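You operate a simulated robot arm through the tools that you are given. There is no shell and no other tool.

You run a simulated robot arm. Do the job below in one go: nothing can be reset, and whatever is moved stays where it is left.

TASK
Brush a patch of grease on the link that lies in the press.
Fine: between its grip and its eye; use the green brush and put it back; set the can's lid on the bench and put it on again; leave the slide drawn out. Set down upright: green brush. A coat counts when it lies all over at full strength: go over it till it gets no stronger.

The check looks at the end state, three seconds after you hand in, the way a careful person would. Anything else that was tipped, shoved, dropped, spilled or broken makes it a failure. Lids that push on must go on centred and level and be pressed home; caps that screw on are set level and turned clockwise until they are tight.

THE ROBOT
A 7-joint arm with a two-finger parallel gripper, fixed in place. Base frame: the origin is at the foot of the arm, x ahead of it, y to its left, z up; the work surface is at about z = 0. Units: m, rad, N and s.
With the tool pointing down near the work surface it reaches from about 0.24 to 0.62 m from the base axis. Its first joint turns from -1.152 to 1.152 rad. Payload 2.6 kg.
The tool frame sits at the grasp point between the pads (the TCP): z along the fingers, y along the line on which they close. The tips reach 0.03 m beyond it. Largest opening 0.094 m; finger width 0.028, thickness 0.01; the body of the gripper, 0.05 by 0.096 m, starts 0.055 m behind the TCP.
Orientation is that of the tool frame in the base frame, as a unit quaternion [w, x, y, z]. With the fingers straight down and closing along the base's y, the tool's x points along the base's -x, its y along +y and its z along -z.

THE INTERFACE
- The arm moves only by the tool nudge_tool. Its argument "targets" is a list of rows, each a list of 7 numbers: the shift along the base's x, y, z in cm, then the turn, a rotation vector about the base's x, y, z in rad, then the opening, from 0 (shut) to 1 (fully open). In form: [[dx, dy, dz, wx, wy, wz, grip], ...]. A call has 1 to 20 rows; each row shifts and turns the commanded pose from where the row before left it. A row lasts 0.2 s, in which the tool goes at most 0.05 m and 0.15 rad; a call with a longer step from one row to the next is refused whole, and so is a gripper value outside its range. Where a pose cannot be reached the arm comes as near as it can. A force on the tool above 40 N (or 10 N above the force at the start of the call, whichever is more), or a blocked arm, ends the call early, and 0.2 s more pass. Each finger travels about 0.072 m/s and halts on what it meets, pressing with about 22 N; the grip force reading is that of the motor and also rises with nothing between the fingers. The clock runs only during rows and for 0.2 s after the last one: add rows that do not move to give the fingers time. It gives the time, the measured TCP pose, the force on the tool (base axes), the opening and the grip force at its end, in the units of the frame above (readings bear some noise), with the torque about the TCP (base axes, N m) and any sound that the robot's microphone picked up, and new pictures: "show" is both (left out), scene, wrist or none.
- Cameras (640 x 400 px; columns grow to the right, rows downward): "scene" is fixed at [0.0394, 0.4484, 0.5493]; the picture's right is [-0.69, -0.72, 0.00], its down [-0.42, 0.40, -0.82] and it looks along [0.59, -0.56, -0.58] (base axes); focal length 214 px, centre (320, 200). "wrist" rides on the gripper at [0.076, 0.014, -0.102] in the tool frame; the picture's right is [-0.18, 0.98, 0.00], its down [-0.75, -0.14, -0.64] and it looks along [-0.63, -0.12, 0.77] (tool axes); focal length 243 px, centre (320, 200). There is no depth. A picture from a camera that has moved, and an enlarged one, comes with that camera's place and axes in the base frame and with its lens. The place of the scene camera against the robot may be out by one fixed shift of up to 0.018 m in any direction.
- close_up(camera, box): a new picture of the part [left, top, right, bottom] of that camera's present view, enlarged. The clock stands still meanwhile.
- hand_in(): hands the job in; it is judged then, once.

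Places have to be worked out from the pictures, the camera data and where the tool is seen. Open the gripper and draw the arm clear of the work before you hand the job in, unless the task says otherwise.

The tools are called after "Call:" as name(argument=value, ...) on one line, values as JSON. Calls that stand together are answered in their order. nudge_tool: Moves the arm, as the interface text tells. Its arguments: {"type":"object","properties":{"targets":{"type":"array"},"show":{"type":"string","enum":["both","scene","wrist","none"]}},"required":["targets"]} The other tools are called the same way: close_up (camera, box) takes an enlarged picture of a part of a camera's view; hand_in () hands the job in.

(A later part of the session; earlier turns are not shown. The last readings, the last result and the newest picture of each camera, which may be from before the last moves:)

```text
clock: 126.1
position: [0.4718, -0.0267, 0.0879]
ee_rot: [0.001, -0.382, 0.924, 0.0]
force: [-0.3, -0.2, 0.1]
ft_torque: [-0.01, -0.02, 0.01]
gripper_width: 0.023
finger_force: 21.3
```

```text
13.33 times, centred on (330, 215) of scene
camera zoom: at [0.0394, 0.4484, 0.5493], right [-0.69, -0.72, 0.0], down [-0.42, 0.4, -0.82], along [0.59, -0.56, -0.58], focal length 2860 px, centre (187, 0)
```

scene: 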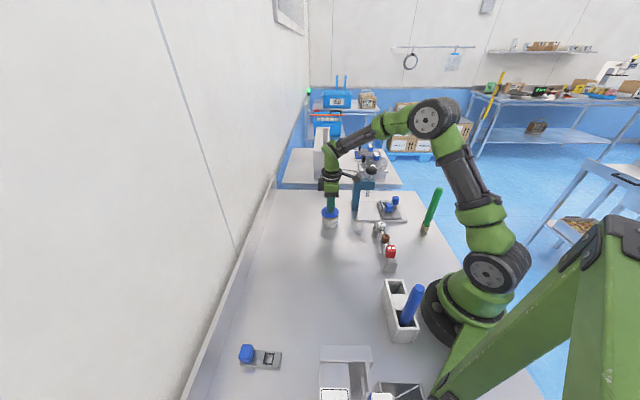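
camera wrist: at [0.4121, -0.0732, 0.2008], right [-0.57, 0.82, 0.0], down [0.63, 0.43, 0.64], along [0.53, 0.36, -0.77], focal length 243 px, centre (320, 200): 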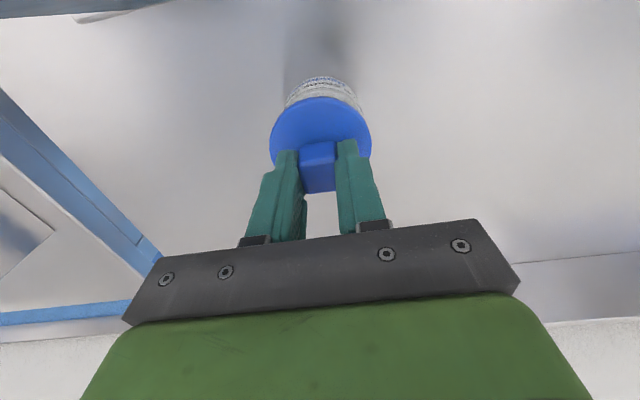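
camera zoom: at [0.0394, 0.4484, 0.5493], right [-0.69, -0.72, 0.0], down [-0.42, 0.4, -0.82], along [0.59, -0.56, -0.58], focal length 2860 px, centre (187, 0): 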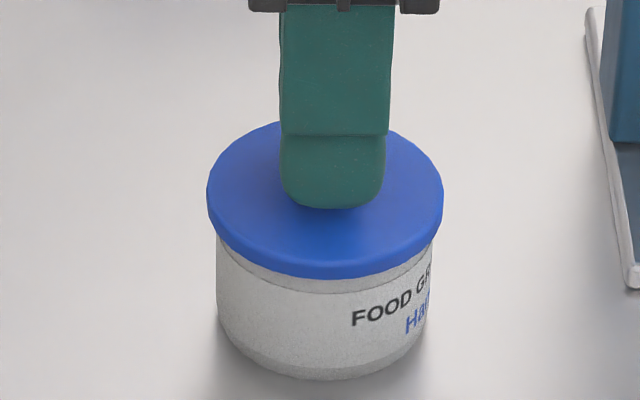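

The can's arc is symmetric again in the wrist view. I lower the remaining 2 mm onto the rim and compare once more before pressing.

Call:
nudge_tool(targets=[[0, 0, -0.1, 0, 0, 0, 0], [0, 0, -0.1, 0, 0, 0, 0], [0, 0, 0, 0, 0, 0, 0]], show="none")

Call:
close_up(camera="wrist", box=[240, 80, 400, 240])

Call:
close_up(camera="scene", box=[300, 180, 360, 240])

Call:
close_up(camera="wrist", box=[280, 75, 360, 135])

```text
clock: 126.9
position: [0.4727, -0.0282, 0.0857]
ee_rot: [0.001, -0.383, 0.924, 0.0]
force: [-0.3, 0.0, -1.6]
ft_torque: [0.02, 0.0, -0.04]
gripper_width: 0.0228
finger_force: 22.2
```

```text
2.50 times, centred on (320, 160) of wrist
camera zoom: at [0.4086, -0.0725, 0.1872], right [-0.56, 0.83, 0.0], down [0.63, 0.43, 0.64], along [0.53, 0.36, -0.77], focal length 606 px, centre (320, 300)
```

zoom: 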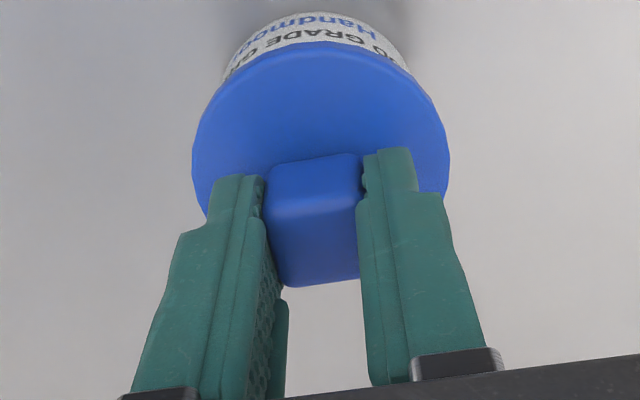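

```text
6.67 times, centred on (330, 210) of scene
camera zoom: at [0.0394, 0.4484, 0.5493], right [-0.69, -0.72, 0.0], down [-0.42, 0.4, -0.82], along [0.59, -0.56, -0.58], focal length 1430 px, centre (253, 133)
```

zoom: 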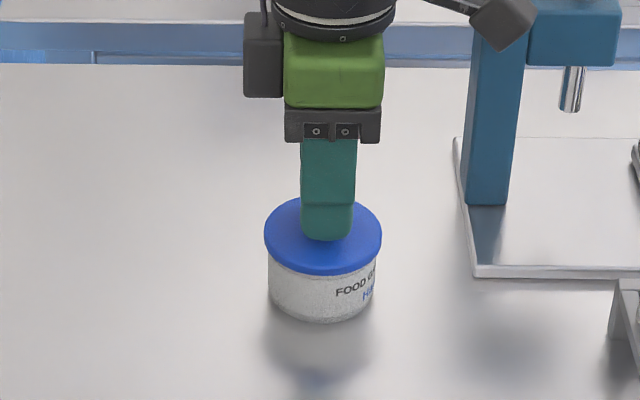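

```text
6.67 times, centred on (320, 105) of wrist
camera zoom: at [0.4086, -0.0725, 0.1872], right [-0.56, 0.83, 0.0], down [0.63, 0.43, 0.64], along [0.53, 0.36, -0.77], focal length 1618 px, centre (320, 833)
```

zoom: 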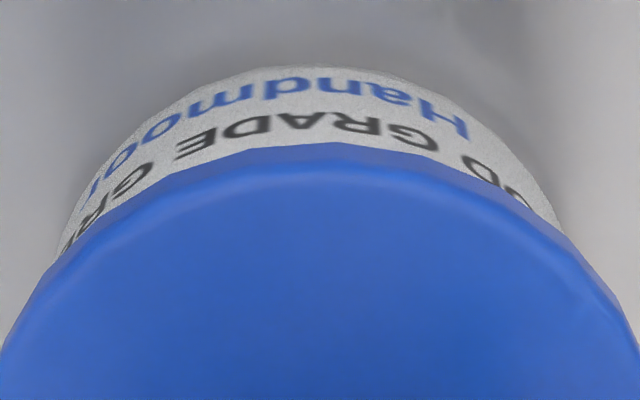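

The lid is within about a millimetre; all cues agree on shifting back 0.8 mm toward +e2. I do that and lower to contact.

Call:
nudge_tool(targets=[[0.055, -0.055, 0, 0, 0, 0, 0], [0, 0, 0, 0, 0, 0, 0], [0, 0, -0.1, 0, 0, 0, 0], [0, 0, -0.1, 0, 0, 0, 0], [0, 0, 0, 0, 0, 0, 0]], show="none")

Call:
close_up(camera="wrist", box=[240, 80, 400, 240])

Call:
close_up(camera="scene", box=[300, 180, 360, 240])

Call:
close_up(camera="wrist", box=[280, 75, 360, 135])

```text
clock: 128.1
position: [0.4731, -0.0286, 0.0847]
ee_rot: [0.002, -0.382, 0.924, 0.0]
force: [-1.3, 0.6, 13.1]
ft_torque: [0.02, 0.13, 0.01]
gripper_width: 0.0227
finger_force: 22.3
```

```text
2.50 times, centred on (320, 160) of wrist
camera zoom: at [0.4092, -0.073, 0.1867], right [-0.56, 0.83, 0.0], down [0.63, 0.43, 0.64], along [0.53, 0.36, -0.76], focal length 606 px, centre (320, 300)
```

zoom: 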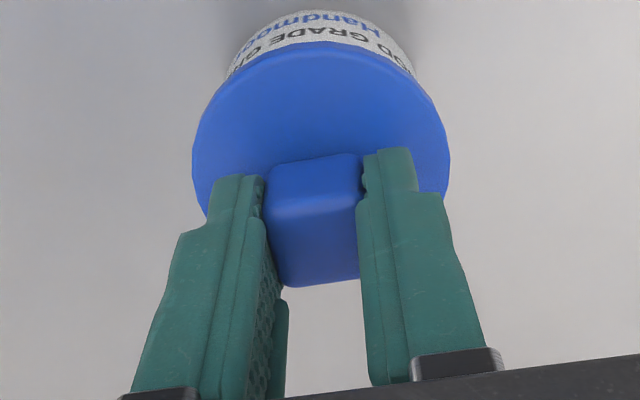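

```text
6.67 times, centred on (330, 210) of scene
camera zoom: at [0.0394, 0.4484, 0.5493], right [-0.69, -0.72, 0.0], down [-0.42, 0.4, -0.82], along [0.59, -0.56, -0.58], focal length 1430 px, centre (253, 133)
```

zoom: 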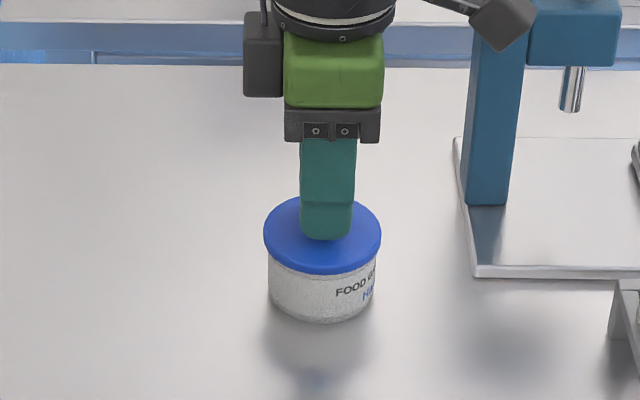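

```text
6.67 times, centred on (320, 105) of wrist
camera zoom: at [0.4092, -0.073, 0.1867], right [-0.56, 0.83, 0.0], down [0.63, 0.43, 0.64], along [0.53, 0.36, -0.76], focal length 1618 px, centre (320, 833)
```

zoom: 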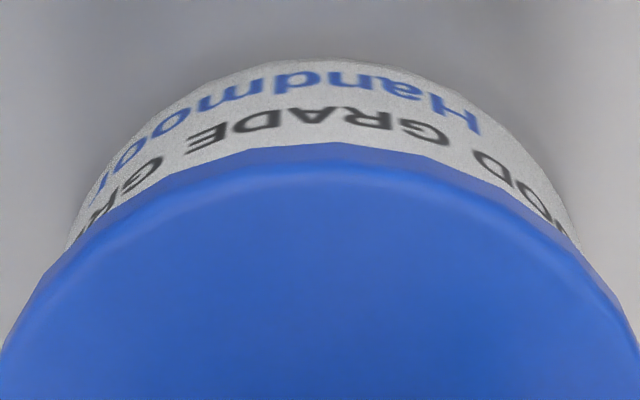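

Everything matches the original seated pictures now (rim at y 273, arc symmetric). I press the lid home.

Call:
nudge_tool(targets=[[0, 0, -0.1, 0, 0, 0, 0], [0, 0, -0.1, 0, 0, 0, 0], [0, 0, -0.1, 0, 0, 0, 0], [0, 0, -0.1, 0, 0, 0, 0], [0, 0, 0, 0, 0, 0, 0]], show="none")

Call:
close_up(camera="scene", box=[316, 200, 344, 230])

```text
clock: 129.3
position: [0.4738, -0.0293, 0.0807]
ee_rot: [0.002, -0.382, 0.924, 0.001]
force: [-0.3, 3.4, 23.9]
ft_torque: [0.09, 0.01, 0.0]
gripper_width: 0.0228
finger_force: 22.1
```

```text
13.33 times, centred on (330, 215) of scene
camera zoom: at [0.0393, 0.4484, 0.5494], right [-0.69, -0.72, 0.0], down [-0.42, 0.4, -0.82], along [0.59, -0.56, -0.58], focal length 2860 px, centre (187, 0)
```

zoom: 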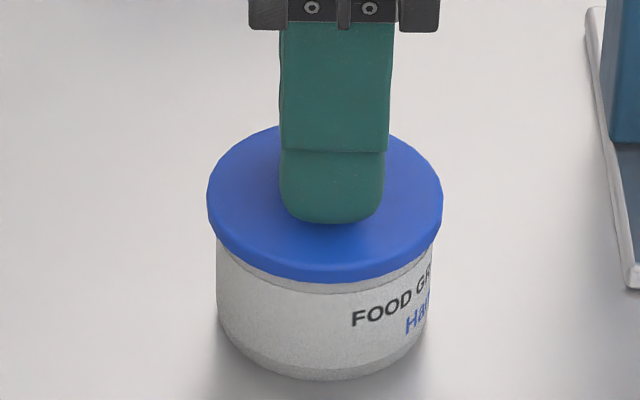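

The lid rim is lower in the picture now. I keep pressing up to the force limit.

Call:
nudge_tool(targets=[[0, 0, -0.08, 0, 0, 0, 0], [0, 0, -0.08, 0, 0, 0, 0], [0, 0, -0.08, 0, 0, 0, 0], [0, 0, 0, 0, 0, 0, 0]], show="none")

Call:
close_up(camera="scene", box=[316, 200, 344, 230])

Call:
close_up(camera="wrist", box=[280, 75, 360, 135])

```text
clock: 129.9
position: [0.4741, -0.0307, 0.08]
ee_rot: [0.002, -0.382, 0.924, 0.0]
force: [-1.9, -0.9, 5.6]
ft_torque: [-0.05, 0.11, -0.01]
gripper_width: 0.0232
finger_force: 21.8
stopped in row 3: the force on the tool passed its limit at 41 N (the readings are from after the stop); the commanded pose is now the measured one
```

```text
13.33 times, centred on (330, 215) of scene
camera zoom: at [0.0394, 0.4484, 0.5493], right [-0.69, -0.72, 0.0], down [-0.42, 0.4, -0.82], along [0.59, -0.56, -0.58], focal length 2860 px, centre (187, 0)
```

zoom: 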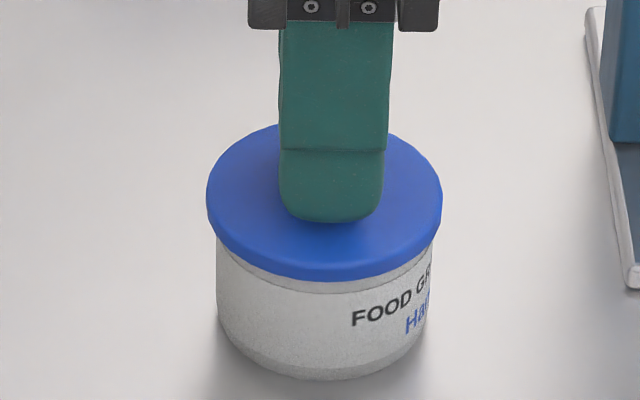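

```text
6.67 times, centred on (320, 105) of wrist
camera zoom: at [0.4095, -0.0733, 0.1827], right [-0.56, 0.83, 0.0], down [0.63, 0.43, 0.65], along [0.53, 0.36, -0.76], focal length 1618 px, centre (320, 833)
```

zoom: 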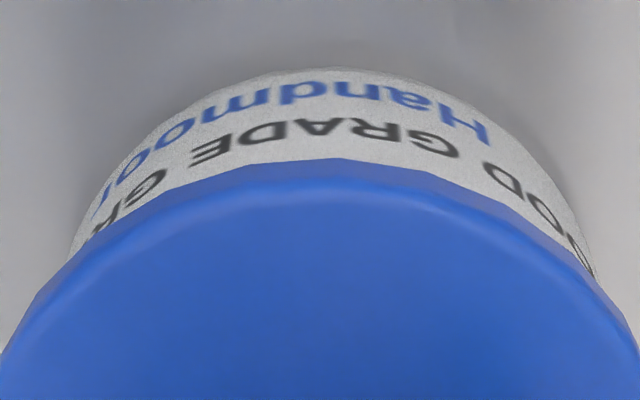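

41 N reached. I release, rise, and compare with the very first close-up of the can.

Call:
nudge_tool(targets=[[0, 0, 0, 0, 0, 0, 0.5], [0, 0, 0, 0, 0, 0, 1], [0, 0, 0, 0, 0, 0, 1], [0, 0, 0, 0, 0, 0, 1], [0, 0, 1.0, 0.0015, 0.004, 0, 1], [0, 0, 3.0, 0, 0, 0, 1], [0, 0, 4.0, 0, 0, 0, 1], [0, 0, 4.0, 0, 0, 0, 1], [0, 0, 0, 0, 0, 0, 1]], show="none")

Call:
close_up(camera="scene", box=[300, 190, 360, 240])

Call:
close_up(camera="scene", box=[321, 206, 341, 226])

Call:
close_up(camera="wrist", box=[270, 50, 370, 150])

```text
clock: 131.9
position: [0.4747, -0.0281, 0.2026]
ee_rot: [-0.001, -0.382, 0.924, 0.002]
force: [0.3, 1.0, 0.5]
ft_torque: [-0.01, 0.0, -0.02]
gripper_width: 0.0937
finger_force: 0.2
```

```text
8.00 times, centred on (330, 215) of scene
camera zoom: at [0.0394, 0.4484, 0.5493], right [-0.69, -0.72, 0.0], down [-0.42, 0.4, -0.82], along [0.59, -0.56, -0.58], focal length 1716 px, centre (240, 80)
```

zoom: 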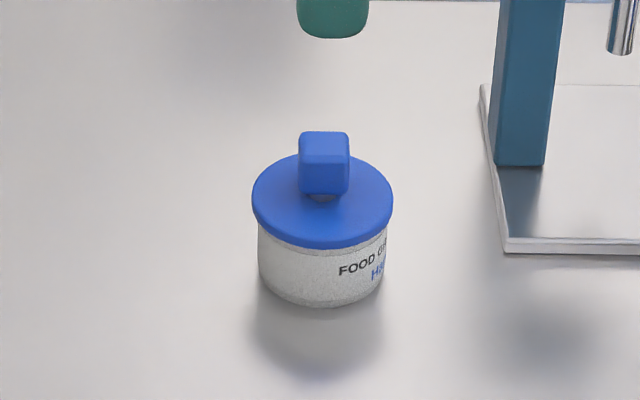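

```text
16.00 times, centred on (331, 216) of scene
camera zoom: at [0.0394, 0.4484, 0.5493], right [-0.69, -0.72, 0.0], down [-0.42, 0.4, -0.82], along [0.59, -0.56, -0.58], focal length 3432 px, centre (144, -56)
```

zoom: 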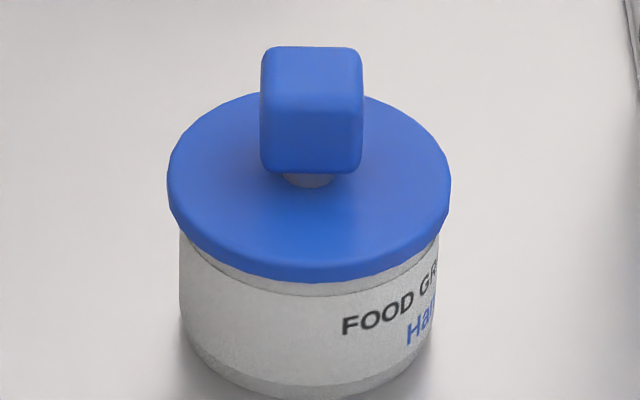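

```text
4.00 times, centred on (320, 100) of wrist
camera zoom: at [0.4108, -0.0717, 0.3052], right [-0.56, 0.83, 0.0], down [0.63, 0.43, 0.64], along [0.53, 0.36, -0.77], focal length 970 px, centre (320, 600)
```

zoom: 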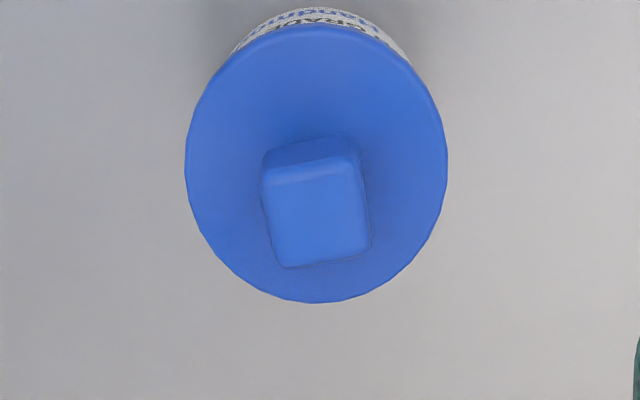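

The lid now matches the original picture within a pixel and is centred from above. For certainty I close the fingers and press once more on top of the knob.

Call:
nudge_tool(targets=[[0, 0, 0, 0, 0, 0, 0.5], [0, 0, 0, 0, 0, 0, 0], [0, 0, 0, 0, 0, 0, 0], [0, 0, -3.0, 0, 0, 0, 0], [0, 0, -3.5, 0, 0, 0, 0], [0, 0, -2.3, 0, 0, 0, 0], [0, 0, 0, 0, 0, 0, 0]], show="none")

Call:
close_up(camera="scene", box=[300, 180, 360, 240])

Call:
close_up(camera="wrist", box=[240, 80, 400, 240])

```text
clock: 133.6
position: [0.4745, -0.0286, 0.1117]
ee_rot: [0.001, -0.381, 0.924, 0.001]
force: [0.8, 0.8, -0.7]
ft_torque: [0.03, -0.03, 0.01]
gripper_width: 0.0
finger_force: 22.0
```

```text
6.67 times, centred on (330, 210) of scene
camera zoom: at [0.0394, 0.4484, 0.5493], right [-0.69, -0.72, 0.0], down [-0.42, 0.4, -0.82], along [0.59, -0.56, -0.58], focal length 1430 px, centre (253, 133)
```

zoom: 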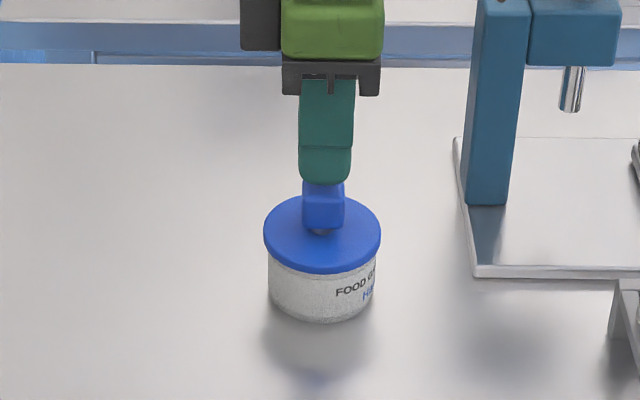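

```text
2.50 times, centred on (320, 160) of wrist
camera zoom: at [0.4106, -0.0723, 0.215], right [-0.56, 0.83, 0.0], down [0.63, 0.43, 0.64], along [0.53, 0.36, -0.77], focal length 606 px, centre (320, 300)
```

zoom: 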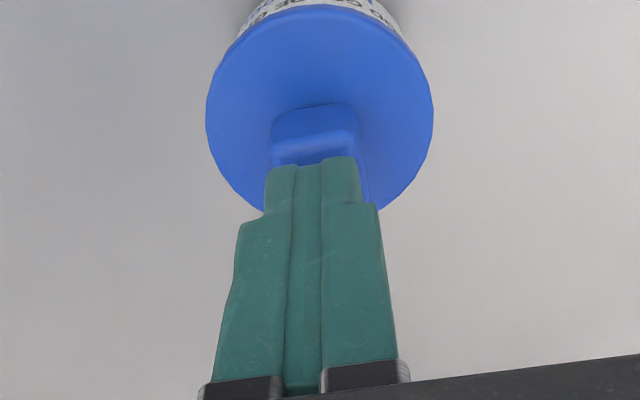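

The closed fingertips are centred over the knob. I press down slowly until the force limit.

Call:
nudge_tool(targets=[[0, 0, -0.4, 0, 0, 0, 0], [0, 0, -0.3, 0, 0, 0, 0], [0, 0, -0.1, 0, 0, 0, 0], [0, 0, -0.1, 0, 0, 0, 0], [0, 0, -0.1, 0, 0, 0, 0], [0, 0, -0.1, 0, 0, 0, 0], [0, 0, -0.1, 0, 0, 0, 0], [0, 0, -0.1, 0, 0, 0, 0], [0, 0, -0.1, 0, 0, 0, 0], [0, 0, -0.1, 0, 0, 0, 0]], show="none")

Call:
close_up(camera="scene", box=[300, 180, 360, 240])

```text
clock: 135.0
position: [0.4757, -0.0279, 0.105]
ee_rot: [0.004, -0.381, 0.925, 0.001]
force: [-0.6, 0.1, 6.1]
ft_torque: [-0.02, 0.12, -0.01]
gripper_width: 0.0
finger_force: 22.2
stopped in row 7: the force on the tool passed its limit at 42 N (the readings are from after the stop); the commanded pose is now the measured one
```

```text
6.67 times, centred on (330, 210) of scene
camera zoom: at [0.0394, 0.4484, 0.5493], right [-0.69, -0.72, 0.0], down [-0.42, 0.4, -0.82], along [0.59, -0.56, -0.58], focal length 1430 px, centre (253, 133)
```

zoom: 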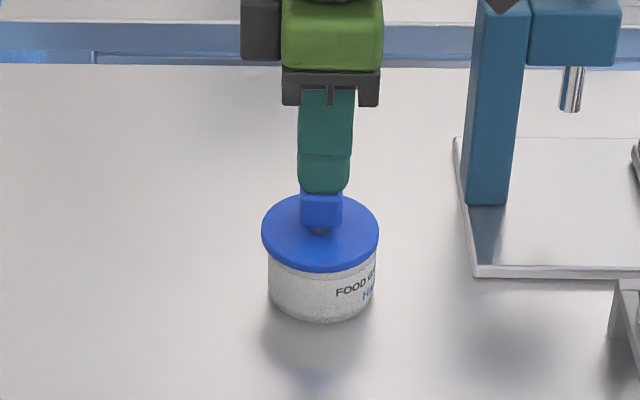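

Pressing on the knob pushed the lid sideways by 1–2 mm (arm deflection), so it is not laterally locked. I rise and look closely at lid and can from both cameras.

Call:
nudge_tool(targets=[[0, 0, 1.0, 0, 0, 0, 0], [0, 0, 3.0, 0.003, 0.0065, 0, 0.5], [0, 0, 4.0, 0, 0, 0, 1], [0, 0, 2.0, 0, 0, 0, 1], [0, 0, 0, 0, 0, 0, 1], [0, 0, 0, 0, 0, 0, 1]], show="none")

Call:
close_up(camera="scene", box=[300, 190, 360, 240])

Call:
close_up(camera="scene", box=[321, 206, 341, 226])

Call:
close_up(camera="wrist", box=[270, 50, 370, 150])

```text
clock: 136.4
position: [0.475, -0.0301, 0.2055]
ee_rot: [0.001, -0.381, 0.924, 0.002]
force: [0.0, 0.6, 0.2]
ft_torque: [0.02, 0.02, 0.01]
gripper_width: 0.094
finger_force: 0.1
```

```text
8.00 times, centred on (330, 215) of scene
camera zoom: at [0.0394, 0.4484, 0.5493], right [-0.69, -0.72, 0.0], down [-0.42, 0.4, -0.82], along [0.59, -0.56, -0.58], focal length 1716 px, centre (240, 80)
```

zoom: 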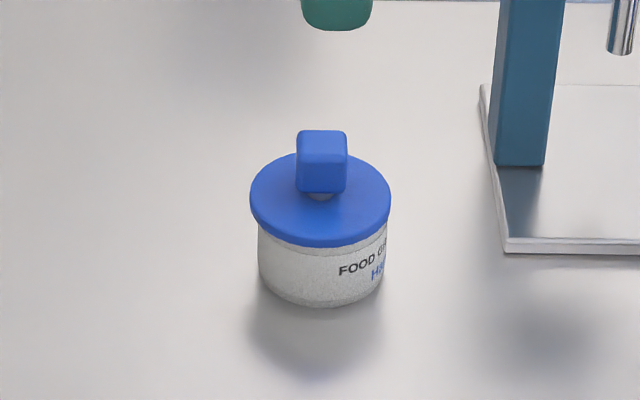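

```text
16.00 times, centred on (331, 216) of scene
camera zoom: at [0.0394, 0.4484, 0.5493], right [-0.69, -0.72, 0.0], down [-0.42, 0.4, -0.82], along [0.59, -0.56, -0.58], focal length 3432 px, centre (144, -56)
```

zoom: 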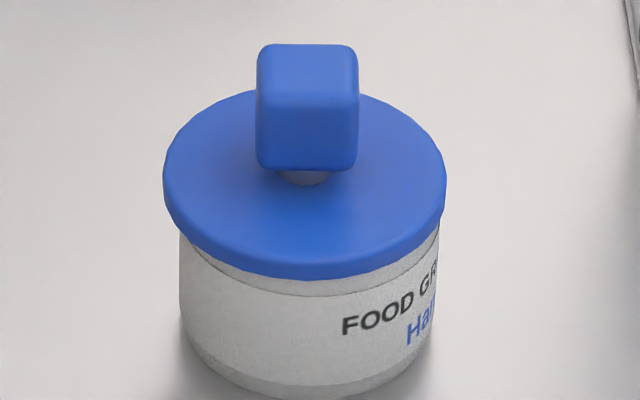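

```text
4.00 times, centred on (320, 100) of wrist
camera zoom: at [0.4107, -0.0743, 0.3075], right [-0.56, 0.83, 0.01], down [0.64, 0.43, 0.64], along [0.53, 0.37, -0.77], focal length 970 px, centre (320, 600)
```

zoom: 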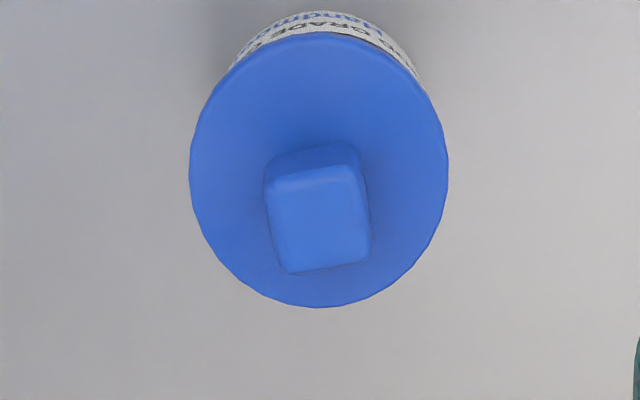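

I want a low side view of the lid joint. I move the open hand to the free bench on the can's +y side, turn to −45° and tilt the tool so the wrist camera looks almost level at the can.

Call:
nudge_tool(targets=[[-0.64, 0.88, 0, 0, 0, -0.1428, 1], [-0.64, 0.88, 0, 0, 0, -0.1428, 1], [-0.64, 0.88, 0, 0, 0, -0.1428, 1], [-0.64, 0.88, 0, 0, 0, -0.1428, 1], [-0.64, 0.88, 0, 0, 0, -0.1428, 1], [-0.64, 0.88, 0, 0, 0, -0.1428, 1], [-0.64, 0.88, 0, 0, 0, -0.1428, 1], [-0.64, 0.88, 0, 0, 0, -0.1428, 1], [-0.64, 0.88, 0, 0, 0, -0.1428, 1], [-0.64, 0.88, 0, 0, 0, -0.1428, 1], [-0.64, 0.88, 0, 0, 0, -0.1428, 1], [0, 0, -2.5, -0.1154, -0.0793, 0, 1], [0, 0, -2.5, -0.1154, -0.0793, 0, 1], [0, 0, -2.5, -0.1154, -0.0793, 0, 1], [0, 0, -2.5, -0.1154, -0.0793, 0, 1], [0, 0, 0, 0, 0, 0, 1], [0, 0, 0, 0, 0, 0, 1]], show="both")

```text
clock: 140.0
position: [0.4029, 0.068, 0.1044]
ee_rot: [0.234, 0.367, 0.888, -0.147]
force: [0.5, -1.2, 0.1]
ft_torque: [-0.01, -0.01, -0.02]
gripper_width: 0.094
finger_force: 0.1
camera wrist: at [0.335, 0.1665, 0.1498], right [0.82, 0.57, 0.01], down [0.17, -0.26, 0.95], along [0.54, -0.78, -0.31], focal length 243 px, centre (320, 200)
```

scene: 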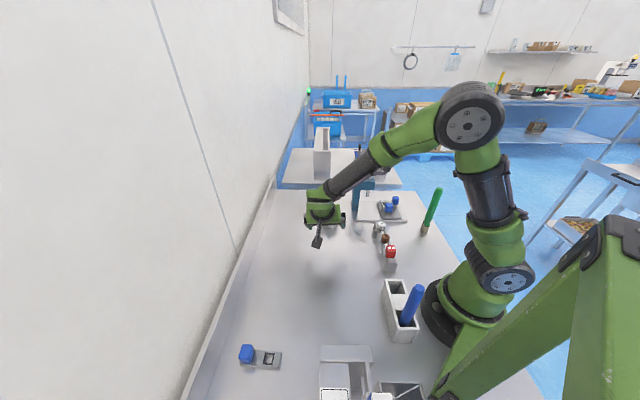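
wrist: 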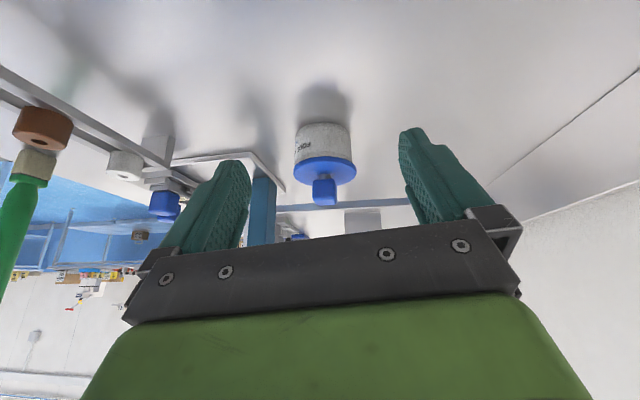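

A good side view. I zoom in on the lid and can joint (the image is upside down).

Call:
close_up(camera="wrist", box=[280, 110, 370, 215])

Call:
close_up(camera="wrist", box=[288, 145, 364, 195])

```text
3.81 times, centred on (325, 162) of wrist
camera zoom: at [0.335, 0.1665, 0.1498], right [0.82, 0.57, 0.01], down [0.17, -0.26, 0.95], along [0.54, -0.78, -0.31], focal length 924 px, centre (301, 343)
```

zoom: 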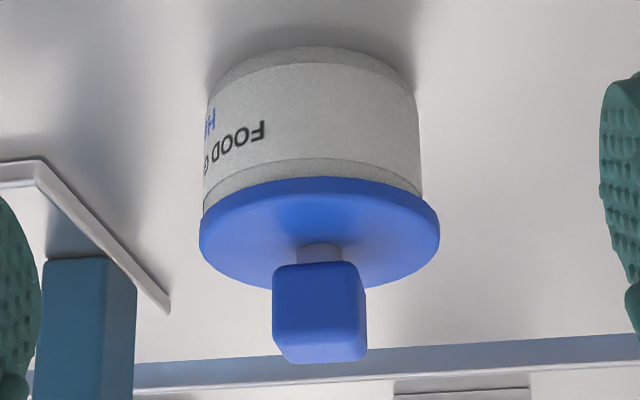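

```text
8.00 times, centred on (326, 170) of wrist
camera zoom: at [0.335, 0.1665, 0.1498], right [0.82, 0.57, 0.01], down [0.17, -0.26, 0.95], along [0.54, -0.78, -0.31], focal length 1941 px, centre (272, 440)
```

zoom: 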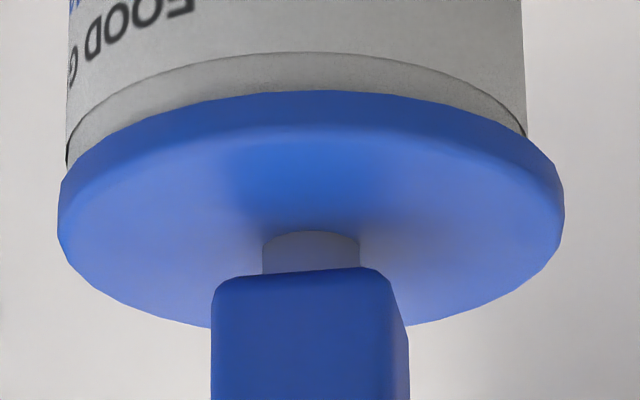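

The side view shows the lid flat on the rim but about 1.8 mm off toward image-right (overhang 38 px right vs 10 px left). I go back above the can to re-grip and centre it.

Call:
nudge_tool(targets=[[0, 0, 2.5, 0.1154, 0.0793, 0, 1], [0, 0, 2.5, 0.1154, 0.0793, 0, 1], [0, 0, 2.5, 0.1154, 0.0793, 0, 1], [0, 0, 2.5, 0.1154, 0.0793, 0, 1], [0.64, -0.88, 0, 0, 0, 0.1428, 1], [0.64, -0.88, 0, 0, 0, 0.1428, 1], [0.64, -0.88, 0, 0, 0, 0.1428, 1], [0.64, -0.88, 0, 0, 0, 0.1428, 1], [0.64, -0.88, 0, 0, 0, 0.1428, 1], [0.64, -0.88, 0, 0, 0, 0.1428, 1], [0.64, -0.88, 0, 0, 0, 0.1428, 1], [0.64, -0.88, 0, 0, 0, 0.1428, 1], [0.64, -0.88, 0, 0, 0, 0.1428, 1], [0.64, -0.88, 0, 0, 0, 0.1428, 1], [0.64, -0.88, 0, 0, 0, 0.1428, 1], [0, 0, 0, 0, 0, 0, 1], [0, 0, 0, 0, 0, 0, 1]], show="none")

Call:
close_up(camera="wrist", box=[270, 50, 370, 150])

```text
clock: 143.6
position: [0.4761, -0.0293, 0.2052]
ee_rot: [0.001, -0.381, 0.924, 0.003]
force: [0.2, -0.1, -0.3]
ft_torque: [0.01, -0.02, 0.04]
gripper_width: 0.0939
finger_force: 0.0
```

```text
4.00 times, centred on (320, 100) of wrist
camera zoom: at [0.4118, -0.074, 0.3069], right [-0.56, 0.83, 0.01], down [0.64, 0.43, 0.64], along [0.53, 0.37, -0.77], focal length 970 px, centre (320, 600)
```

zoom: 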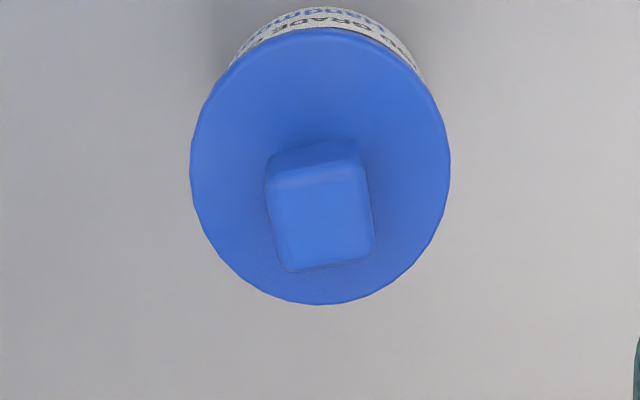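

The tool is above the lid again with a small residual tilt of about 0.006 rad, which I take out while descending; then I grip the knob.

Call:
nudge_tool(targets=[[0, 0, -3.0, -0.006, 0, 0.004, 1], [0, 0, -4.0, 0, 0, 0, 1], [0, 0, -3.4, 0, 0, 0, 1], [0, 0, -1.5, 0, 0, 0, 1], [0, 0, 0, 0, 0, 0, 1], [0, 0, 0, 0, 0, 0, 0.6], [0, 0, 0, 0, 0, 0, 0.2], [0, 0, 0, 0, 0, 0, 0], [0, 0, 0, 0, 0, 0, 0], [0, 0, 0, 0, 0, 0, 0]], show="none")

Call:
close_up(camera="wrist", box=[280, 75, 360, 135])

Call:
close_up(camera="scene", box=[316, 200, 344, 230])

```text
clock: 145.8
position: [0.4743, -0.0296, 0.0854]
ee_rot: [0.0, -0.383, 0.924, 0.0]
force: [-0.1, 1.3, -0.2]
ft_torque: [0.02, -0.03, 0.0]
gripper_width: 0.0228
finger_force: 22.5
```

```text
6.67 times, centred on (320, 105) of wrist
camera zoom: at [0.411, -0.0736, 0.1879], right [-0.57, 0.82, 0.0], down [0.63, 0.43, 0.64], along [0.53, 0.36, -0.77], focal length 1618 px, centre (320, 833)
```

zoom: 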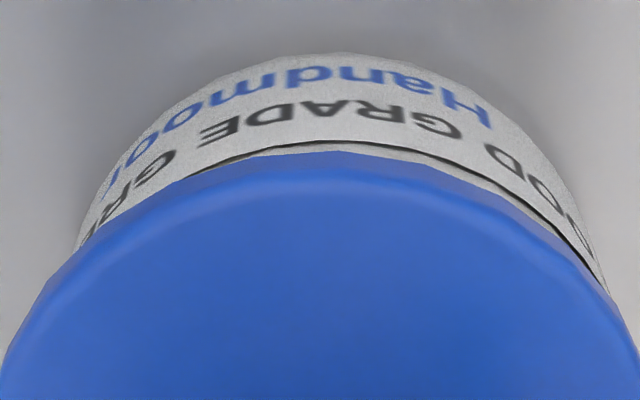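

```text
13.33 times, centred on (330, 215) of scene
camera zoom: at [0.0394, 0.4484, 0.5493], right [-0.69, -0.72, 0.0], down [-0.42, 0.4, -0.82], along [0.59, -0.56, -0.58], focal length 2860 px, centre (187, 0)
```

zoom: 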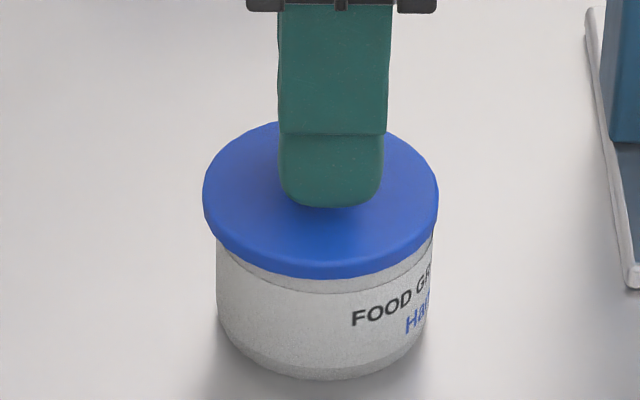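

Offsets now: about 1.4 mm along +e1 and 1.5 mm along +e2. I lift 2 mm, shift −2 mm in x, and lower again.

Call:
nudge_tool(targets=[[0, 0, 0.2, 0, 0, 0, 0], [-0.1, 0, 0, 0, 0, 0, 0], [-0.105, 0.01, 0, 0, 0, 0, 0], [0, 0, 0, 0, 0, 0, 0], [0, 0, -0.2, 0, 0, 0, 0], [0, 0, 0, 0, 0, 0, 0]], show="none")

Call:
close_up(camera="wrist", box=[280, 75, 360, 135])

Call:
close_up(camera="scene", box=[316, 200, 344, 230])

```text
clock: 147.2
position: [0.4734, -0.0299, 0.0849]
ee_rot: [-0.001, -0.382, 0.924, 0.0]
force: [0.1, -0.4, -0.7]
ft_torque: [0.0, -0.01, -0.01]
gripper_width: 0.0231
finger_force: 22.2
```

```text
6.67 times, centred on (320, 105) of wrist
camera zoom: at [0.4096, -0.0738, 0.188], right [-0.57, 0.82, 0.0], down [0.63, 0.43, 0.64], along [0.53, 0.36, -0.77], focal length 1618 px, centre (320, 833)
```

zoom: 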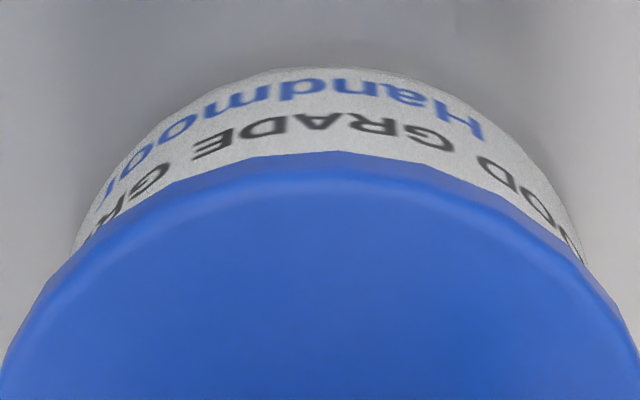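

```text
13.33 times, centred on (330, 215) of scene
camera zoom: at [0.0394, 0.4484, 0.5493], right [-0.69, -0.72, 0.0], down [-0.42, 0.4, -0.82], along [0.59, -0.56, -0.58], focal length 2860 px, centre (187, 0)
```

zoom: 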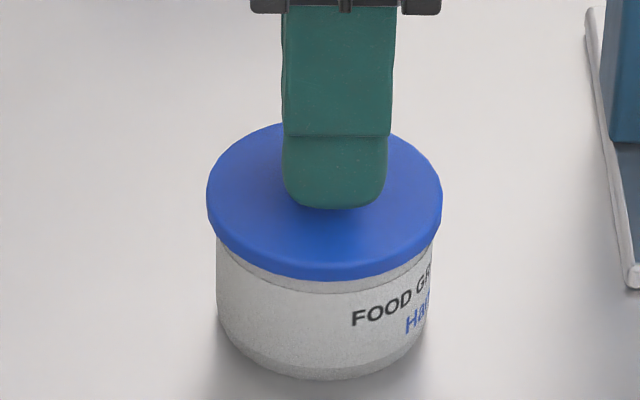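

Close: remaining offset about 0.8 mm (+e1) and 0.5 mm (+e2). I trim that and lower to light contact.

Call:
nudge_tool(targets=[[0, 0, 0.1, 0, 0, 0, 0], [-0.09, -0.02, 0, 0, 0, 0, 0], [0, 0, 0, 0, 0, 0, 0], [0, 0, -0.1, 0, 0, 0, 0], [0, 0, -0.1, 0, 0, 0, 0], [0, 0, 0, 0, 0, 0, 0]], show="none")

Call:
close_up(camera="wrist", box=[280, 75, 360, 135])

Call:
close_up(camera="scene", box=[316, 200, 344, 230])

```text
clock: 148.6
position: [0.4738, -0.0308, 0.0869]
ee_rot: [0.0, -0.382, 0.924, 0.0]
force: [-0.5, 0.8, 4.4]
ft_torque: [-0.03, 0.07, 0.02]
gripper_width: 0.0229
finger_force: 22.5
```

```text
6.67 times, centred on (320, 105) of wrist
camera zoom: at [0.409, -0.0732, 0.1876], right [-0.57, 0.82, 0.0], down [0.63, 0.43, 0.64], along [0.53, 0.36, -0.77], focal length 1618 px, centre (320, 833)
```

zoom: 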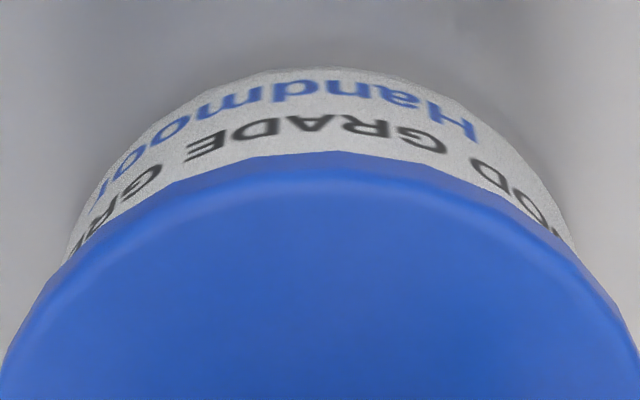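

```text
13.33 times, centred on (330, 215) of scene
camera zoom: at [0.0394, 0.4484, 0.5493], right [-0.69, -0.72, 0.0], down [-0.42, 0.4, -0.82], along [0.59, -0.56, -0.58], focal length 2860 px, centre (187, 0)
```

zoom: 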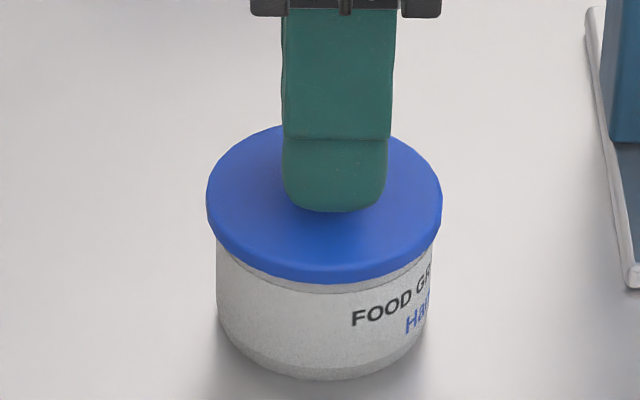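

Symmetric in the wrist view now. I check the scene view at higher zoom for the e1 direction.

Call:
close_up(camera="scene", box=[321, 208, 341, 226])

Call:
close_up(camera="scene", box=[300, 180, 360, 240])

```text
16.00 times, centred on (331, 217) of scene
camera zoom: at [0.0394, 0.4484, 0.5493], right [-0.69, -0.72, 0.0], down [-0.42, 0.4, -0.82], along [0.59, -0.56, -0.58], focal length 3432 px, centre (144, -72)
```

zoom: 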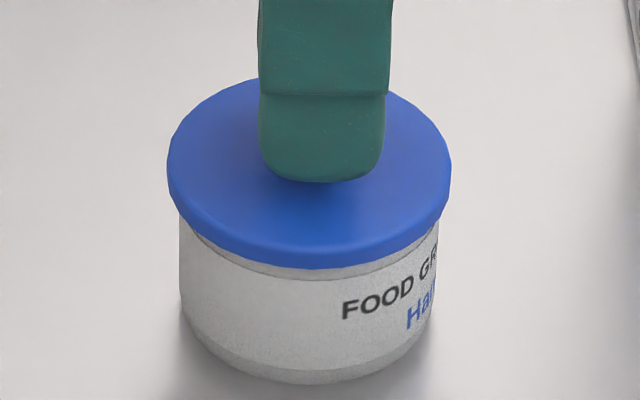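

```text
6.67 times, centred on (330, 210) of scene
camera zoom: at [0.0394, 0.4484, 0.5493], right [-0.69, -0.72, 0.0], down [-0.42, 0.4, -0.82], along [0.59, -0.56, -0.58], focal length 1430 px, centre (253, 133)
```

zoom: 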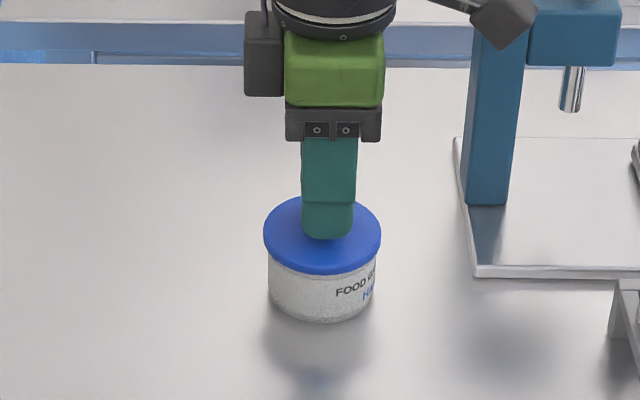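

Remaining e1 offset is about 0.6 mm. I trim it with a tiny lift, set down again and press moderately through the grip.

Call:
nudge_tool(targets=[[0, 0, 0.1, 0, 0, 0, 0], [-0.06, -0.06, 0, 0, 0, 0, 0], [0, 0, 0, 0, 0, 0, 0], [0, 0, -0.1, 0, 0, 0, 0], [0, 0, -0.1, 0, 0, 0, 0], [0, 0, 0, 0, 0, 0, 0]], show="none")

Call:
close_up(camera="wrist", box=[280, 75, 360, 135])

Call:
close_up(camera="scene", box=[321, 208, 341, 226])

```text
clock: 150.0
position: [0.4726, -0.0306, 0.084]
ee_rot: [0.0, -0.383, 0.924, 0.0]
force: [-5.4, -2.4, 18.5]
ft_torque: [-0.07, 0.26, 0.02]
gripper_width: 0.0229
finger_force: 21.8
```

```text
6.67 times, centred on (320, 105) of wrist
camera zoom: at [0.4088, -0.074, 0.1872], right [-0.56, 0.83, 0.0], down [0.63, 0.43, 0.64], along [0.53, 0.36, -0.77], focal length 1618 px, centre (320, 833)
```

zoom: 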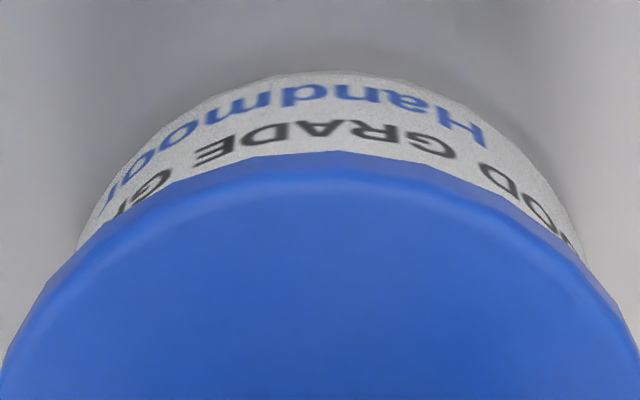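

```text
16.00 times, centred on (331, 217) of scene
camera zoom: at [0.0393, 0.4484, 0.5493], right [-0.69, -0.72, 0.0], down [-0.42, 0.4, -0.82], along [0.59, -0.56, -0.58], focal length 3432 px, centre (144, -72)
```

zoom: 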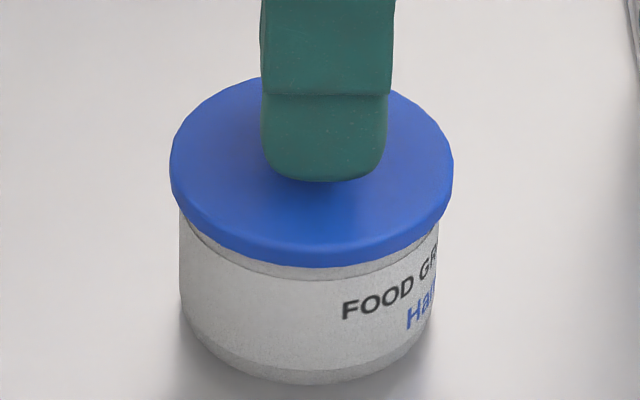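

Centred within about 0.5 mm and pressed at 18 N. I relieve the pressure, then open.

Call:
nudge_tool(targets=[[0, 0, 0.1, 0, 0, 0, 0], [0, 0, 0, 0, 0, 0, 0]], show="none")

Call:
close_up(camera="wrist", box=[280, 75, 360, 135])

Call:
close_up(camera="scene", box=[321, 208, 341, 226])

```text
clock: 150.6
position: [0.4725, -0.0303, 0.0857]
ee_rot: [0.0, -0.384, 0.924, 0.0]
force: [3.8, -1.3, 10.5]
ft_torque: [-0.04, -0.18, -0.01]
gripper_width: 0.0229
finger_force: 22.0
```

```text
6.67 times, centred on (320, 105) of wrist
camera zoom: at [0.4087, -0.0738, 0.1873], right [-0.57, 0.82, 0.0], down [0.63, 0.43, 0.64], along [0.53, 0.36, -0.77], focal length 1618 px, centre (320, 833)
```

zoom: 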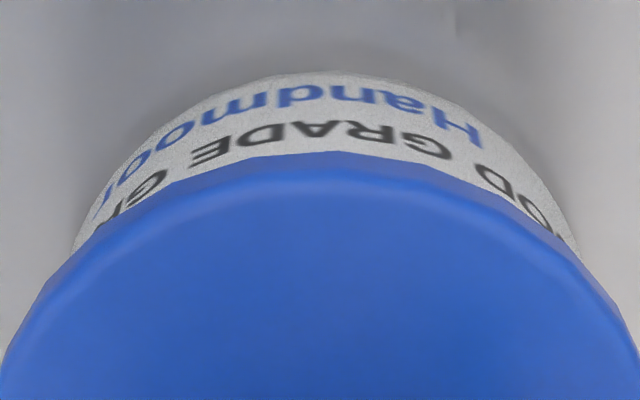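

```text
16.00 times, centred on (331, 217) of scene
camera zoom: at [0.0394, 0.4484, 0.5493], right [-0.69, -0.72, 0.0], down [-0.42, 0.4, -0.82], along [0.59, -0.56, -0.58], focal length 3432 px, centre (144, -72)
```

zoom: 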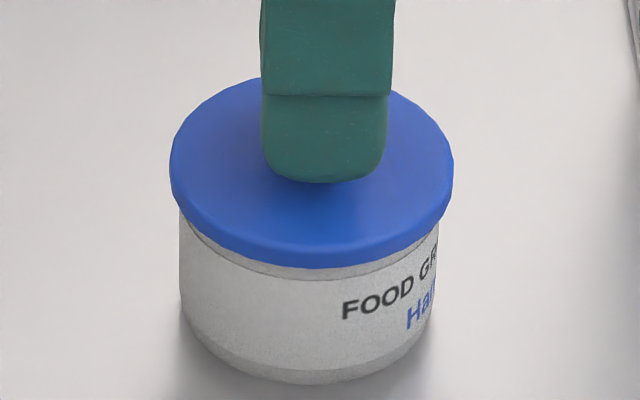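

Still centred, 10 N left. One more half-millimetre relief, then open and rise.

Call:
nudge_tool(targets=[[0, 0, 0.05, 0, 0, 0, 0], [0, 0, 0, 0, 0, 0, 0], [0, 0, 0, 0, 0, 0, 0.3], [0, 0, 0, 0, 0, 0, 0.5], [0, 0, 0, 0, 0, 0, 0.8], [0, 0, 0, 0, 0, 0, 1], [0, 0, 0, 0, 0, 0, 1], [0, 0, 1.0, 0, 0, 0, 1], [0, 0, 3.0, 0, 0, 0, 1], [0, 0, 4.0, 0, 0, 0, 1], [0, 0, 4.0, 0, 0, 0, 1], [0, 0, 0, 0, 0, 0, 1]], show="none")

Call:
close_up(camera="scene", box=[300, 190, 360, 240])

Call:
close_up(camera="scene", box=[321, 206, 341, 226])

Call:
close_up(camera="wrist", box=[270, 50, 370, 150])

```text
clock: 153.2
position: [0.4692, -0.0285, 0.2057]
ee_rot: [-0.001, -0.383, 0.924, 0.0]
force: [-0.6, 0.1, 0.3]
ft_torque: [0.01, 0.01, 0.0]
gripper_width: 0.0941
finger_force: 0.0
```

```text
8.00 times, centred on (330, 215) of scene
camera zoom: at [0.0394, 0.4484, 0.5493], right [-0.69, -0.72, 0.0], down [-0.42, 0.4, -0.82], along [0.59, -0.56, -0.58], focal length 1716 px, centre (240, 80)
```

zoom: 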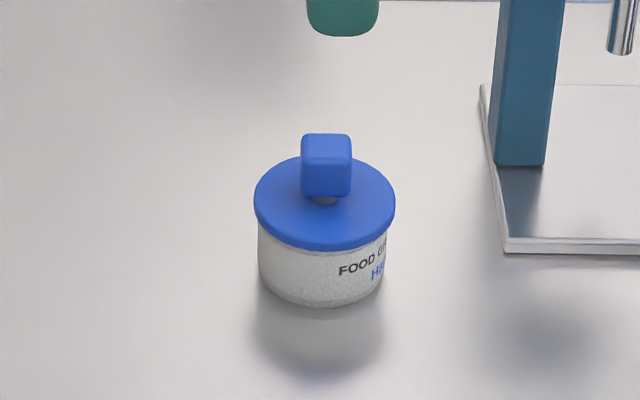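

```text
16.00 times, centred on (331, 216) of scene
camera zoom: at [0.0394, 0.4484, 0.5493], right [-0.69, -0.72, 0.0], down [-0.42, 0.4, -0.82], along [0.59, -0.56, -0.58], focal length 3432 px, centre (144, -56)
```

zoom: 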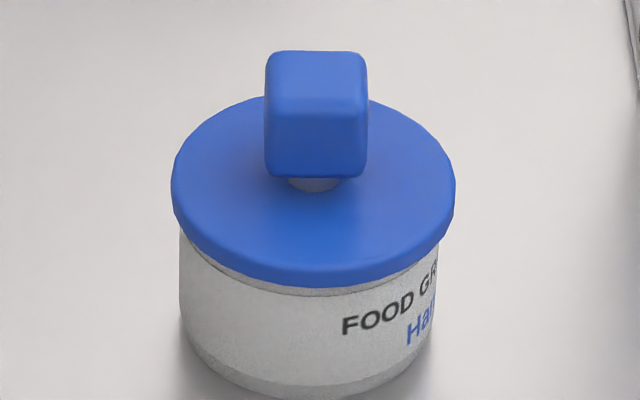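

```text
4.00 times, centred on (320, 100) of wrist
camera zoom: at [0.407, -0.0729, 0.3076], right [-0.57, 0.82, 0.0], down [0.63, 0.43, 0.64], along [0.53, 0.36, -0.77], focal length 970 px, centre (320, 600)
```

zoom: 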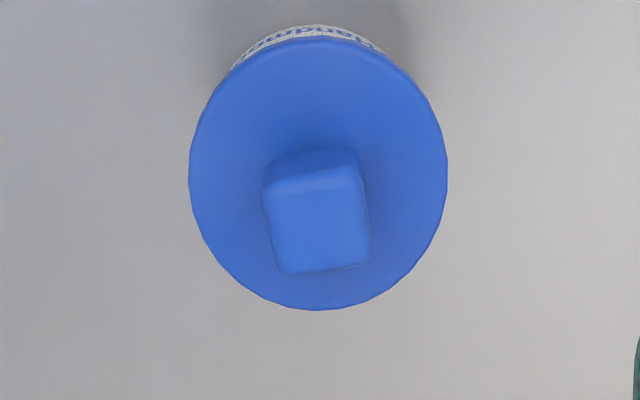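

The lid is now centred within about 0.8 mm by both views. I take the low side view again to verify that it is level and home.

Call:
nudge_tool(targets=[[-0.6, 0.9, 0, 0, 0, -0.1428, 1], [-0.6, 0.9, 0, 0, 0, -0.1428, 1], [-0.6, 0.9, 0, 0, 0, -0.1428, 1], [-0.6, 0.9, 0, 0, 0, -0.1428, 1], [-0.6, 0.9, 0, 0, 0, -0.1428, 1], [-0.6, 0.9, 0, 0, 0, -0.1428, 1], [-0.6, 0.9, 0, 0, 0, -0.1428, 1], [-0.6, 0.9, 0, 0, 0, -0.1428, 1], [-0.6, 0.9, 0, 0, 0, -0.1428, 1], [-0.6, 0.9, 0, 0, 0, -0.1428, 1], [-0.6, 0.9, 0, 0, 0, -0.1428, 1], [0, 0, -2.5, -0.1154, -0.0793, 0, 1], [0, 0, -2.5, -0.1154, -0.0793, 0, 1], [0, 0, -2.5, -0.1154, -0.0793, 0, 1], [0, 0, -2.5, -0.1154, -0.0793, 0, 1], [0, 0, 0, 0, 0, 0, 1], [0, 0, 0, 0, 0, 0, 1]], show="none")

Call:
close_up(camera="wrist", box=[280, 110, 370, 215])

Call:
close_up(camera="wrist", box=[288, 145, 364, 195])

```text
clock: 156.8
position: [0.4068, 0.0691, 0.1056]
ee_rot: [0.231, 0.368, 0.888, -0.15]
force: [-0.1, 0.2, -0.8]
ft_torque: [0.0, 0.0, -0.01]
gripper_width: 0.0942
finger_force: 0.1
```

```text
3.81 times, centred on (325, 162) of wrist
camera zoom: at [0.3376, 0.1672, 0.1505], right [0.82, 0.57, 0.0], down [0.17, -0.26, 0.95], along [0.54, -0.78, -0.31], focal length 924 px, centre (301, 343)
```

zoom: 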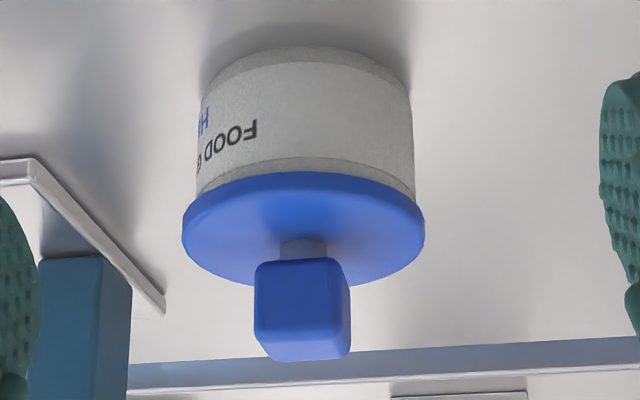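

```text
8.00 times, centred on (326, 170) of wrist
camera zoom: at [0.3376, 0.1672, 0.1505], right [0.82, 0.57, 0.0], down [0.17, -0.26, 0.95], along [0.54, -0.78, -0.31], focal length 1941 px, centre (272, 440)
```

zoom: 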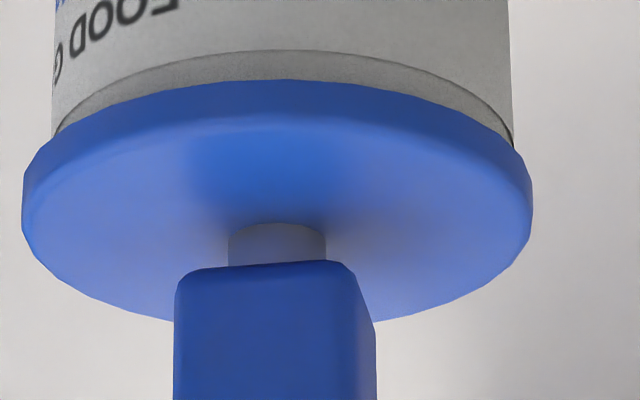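

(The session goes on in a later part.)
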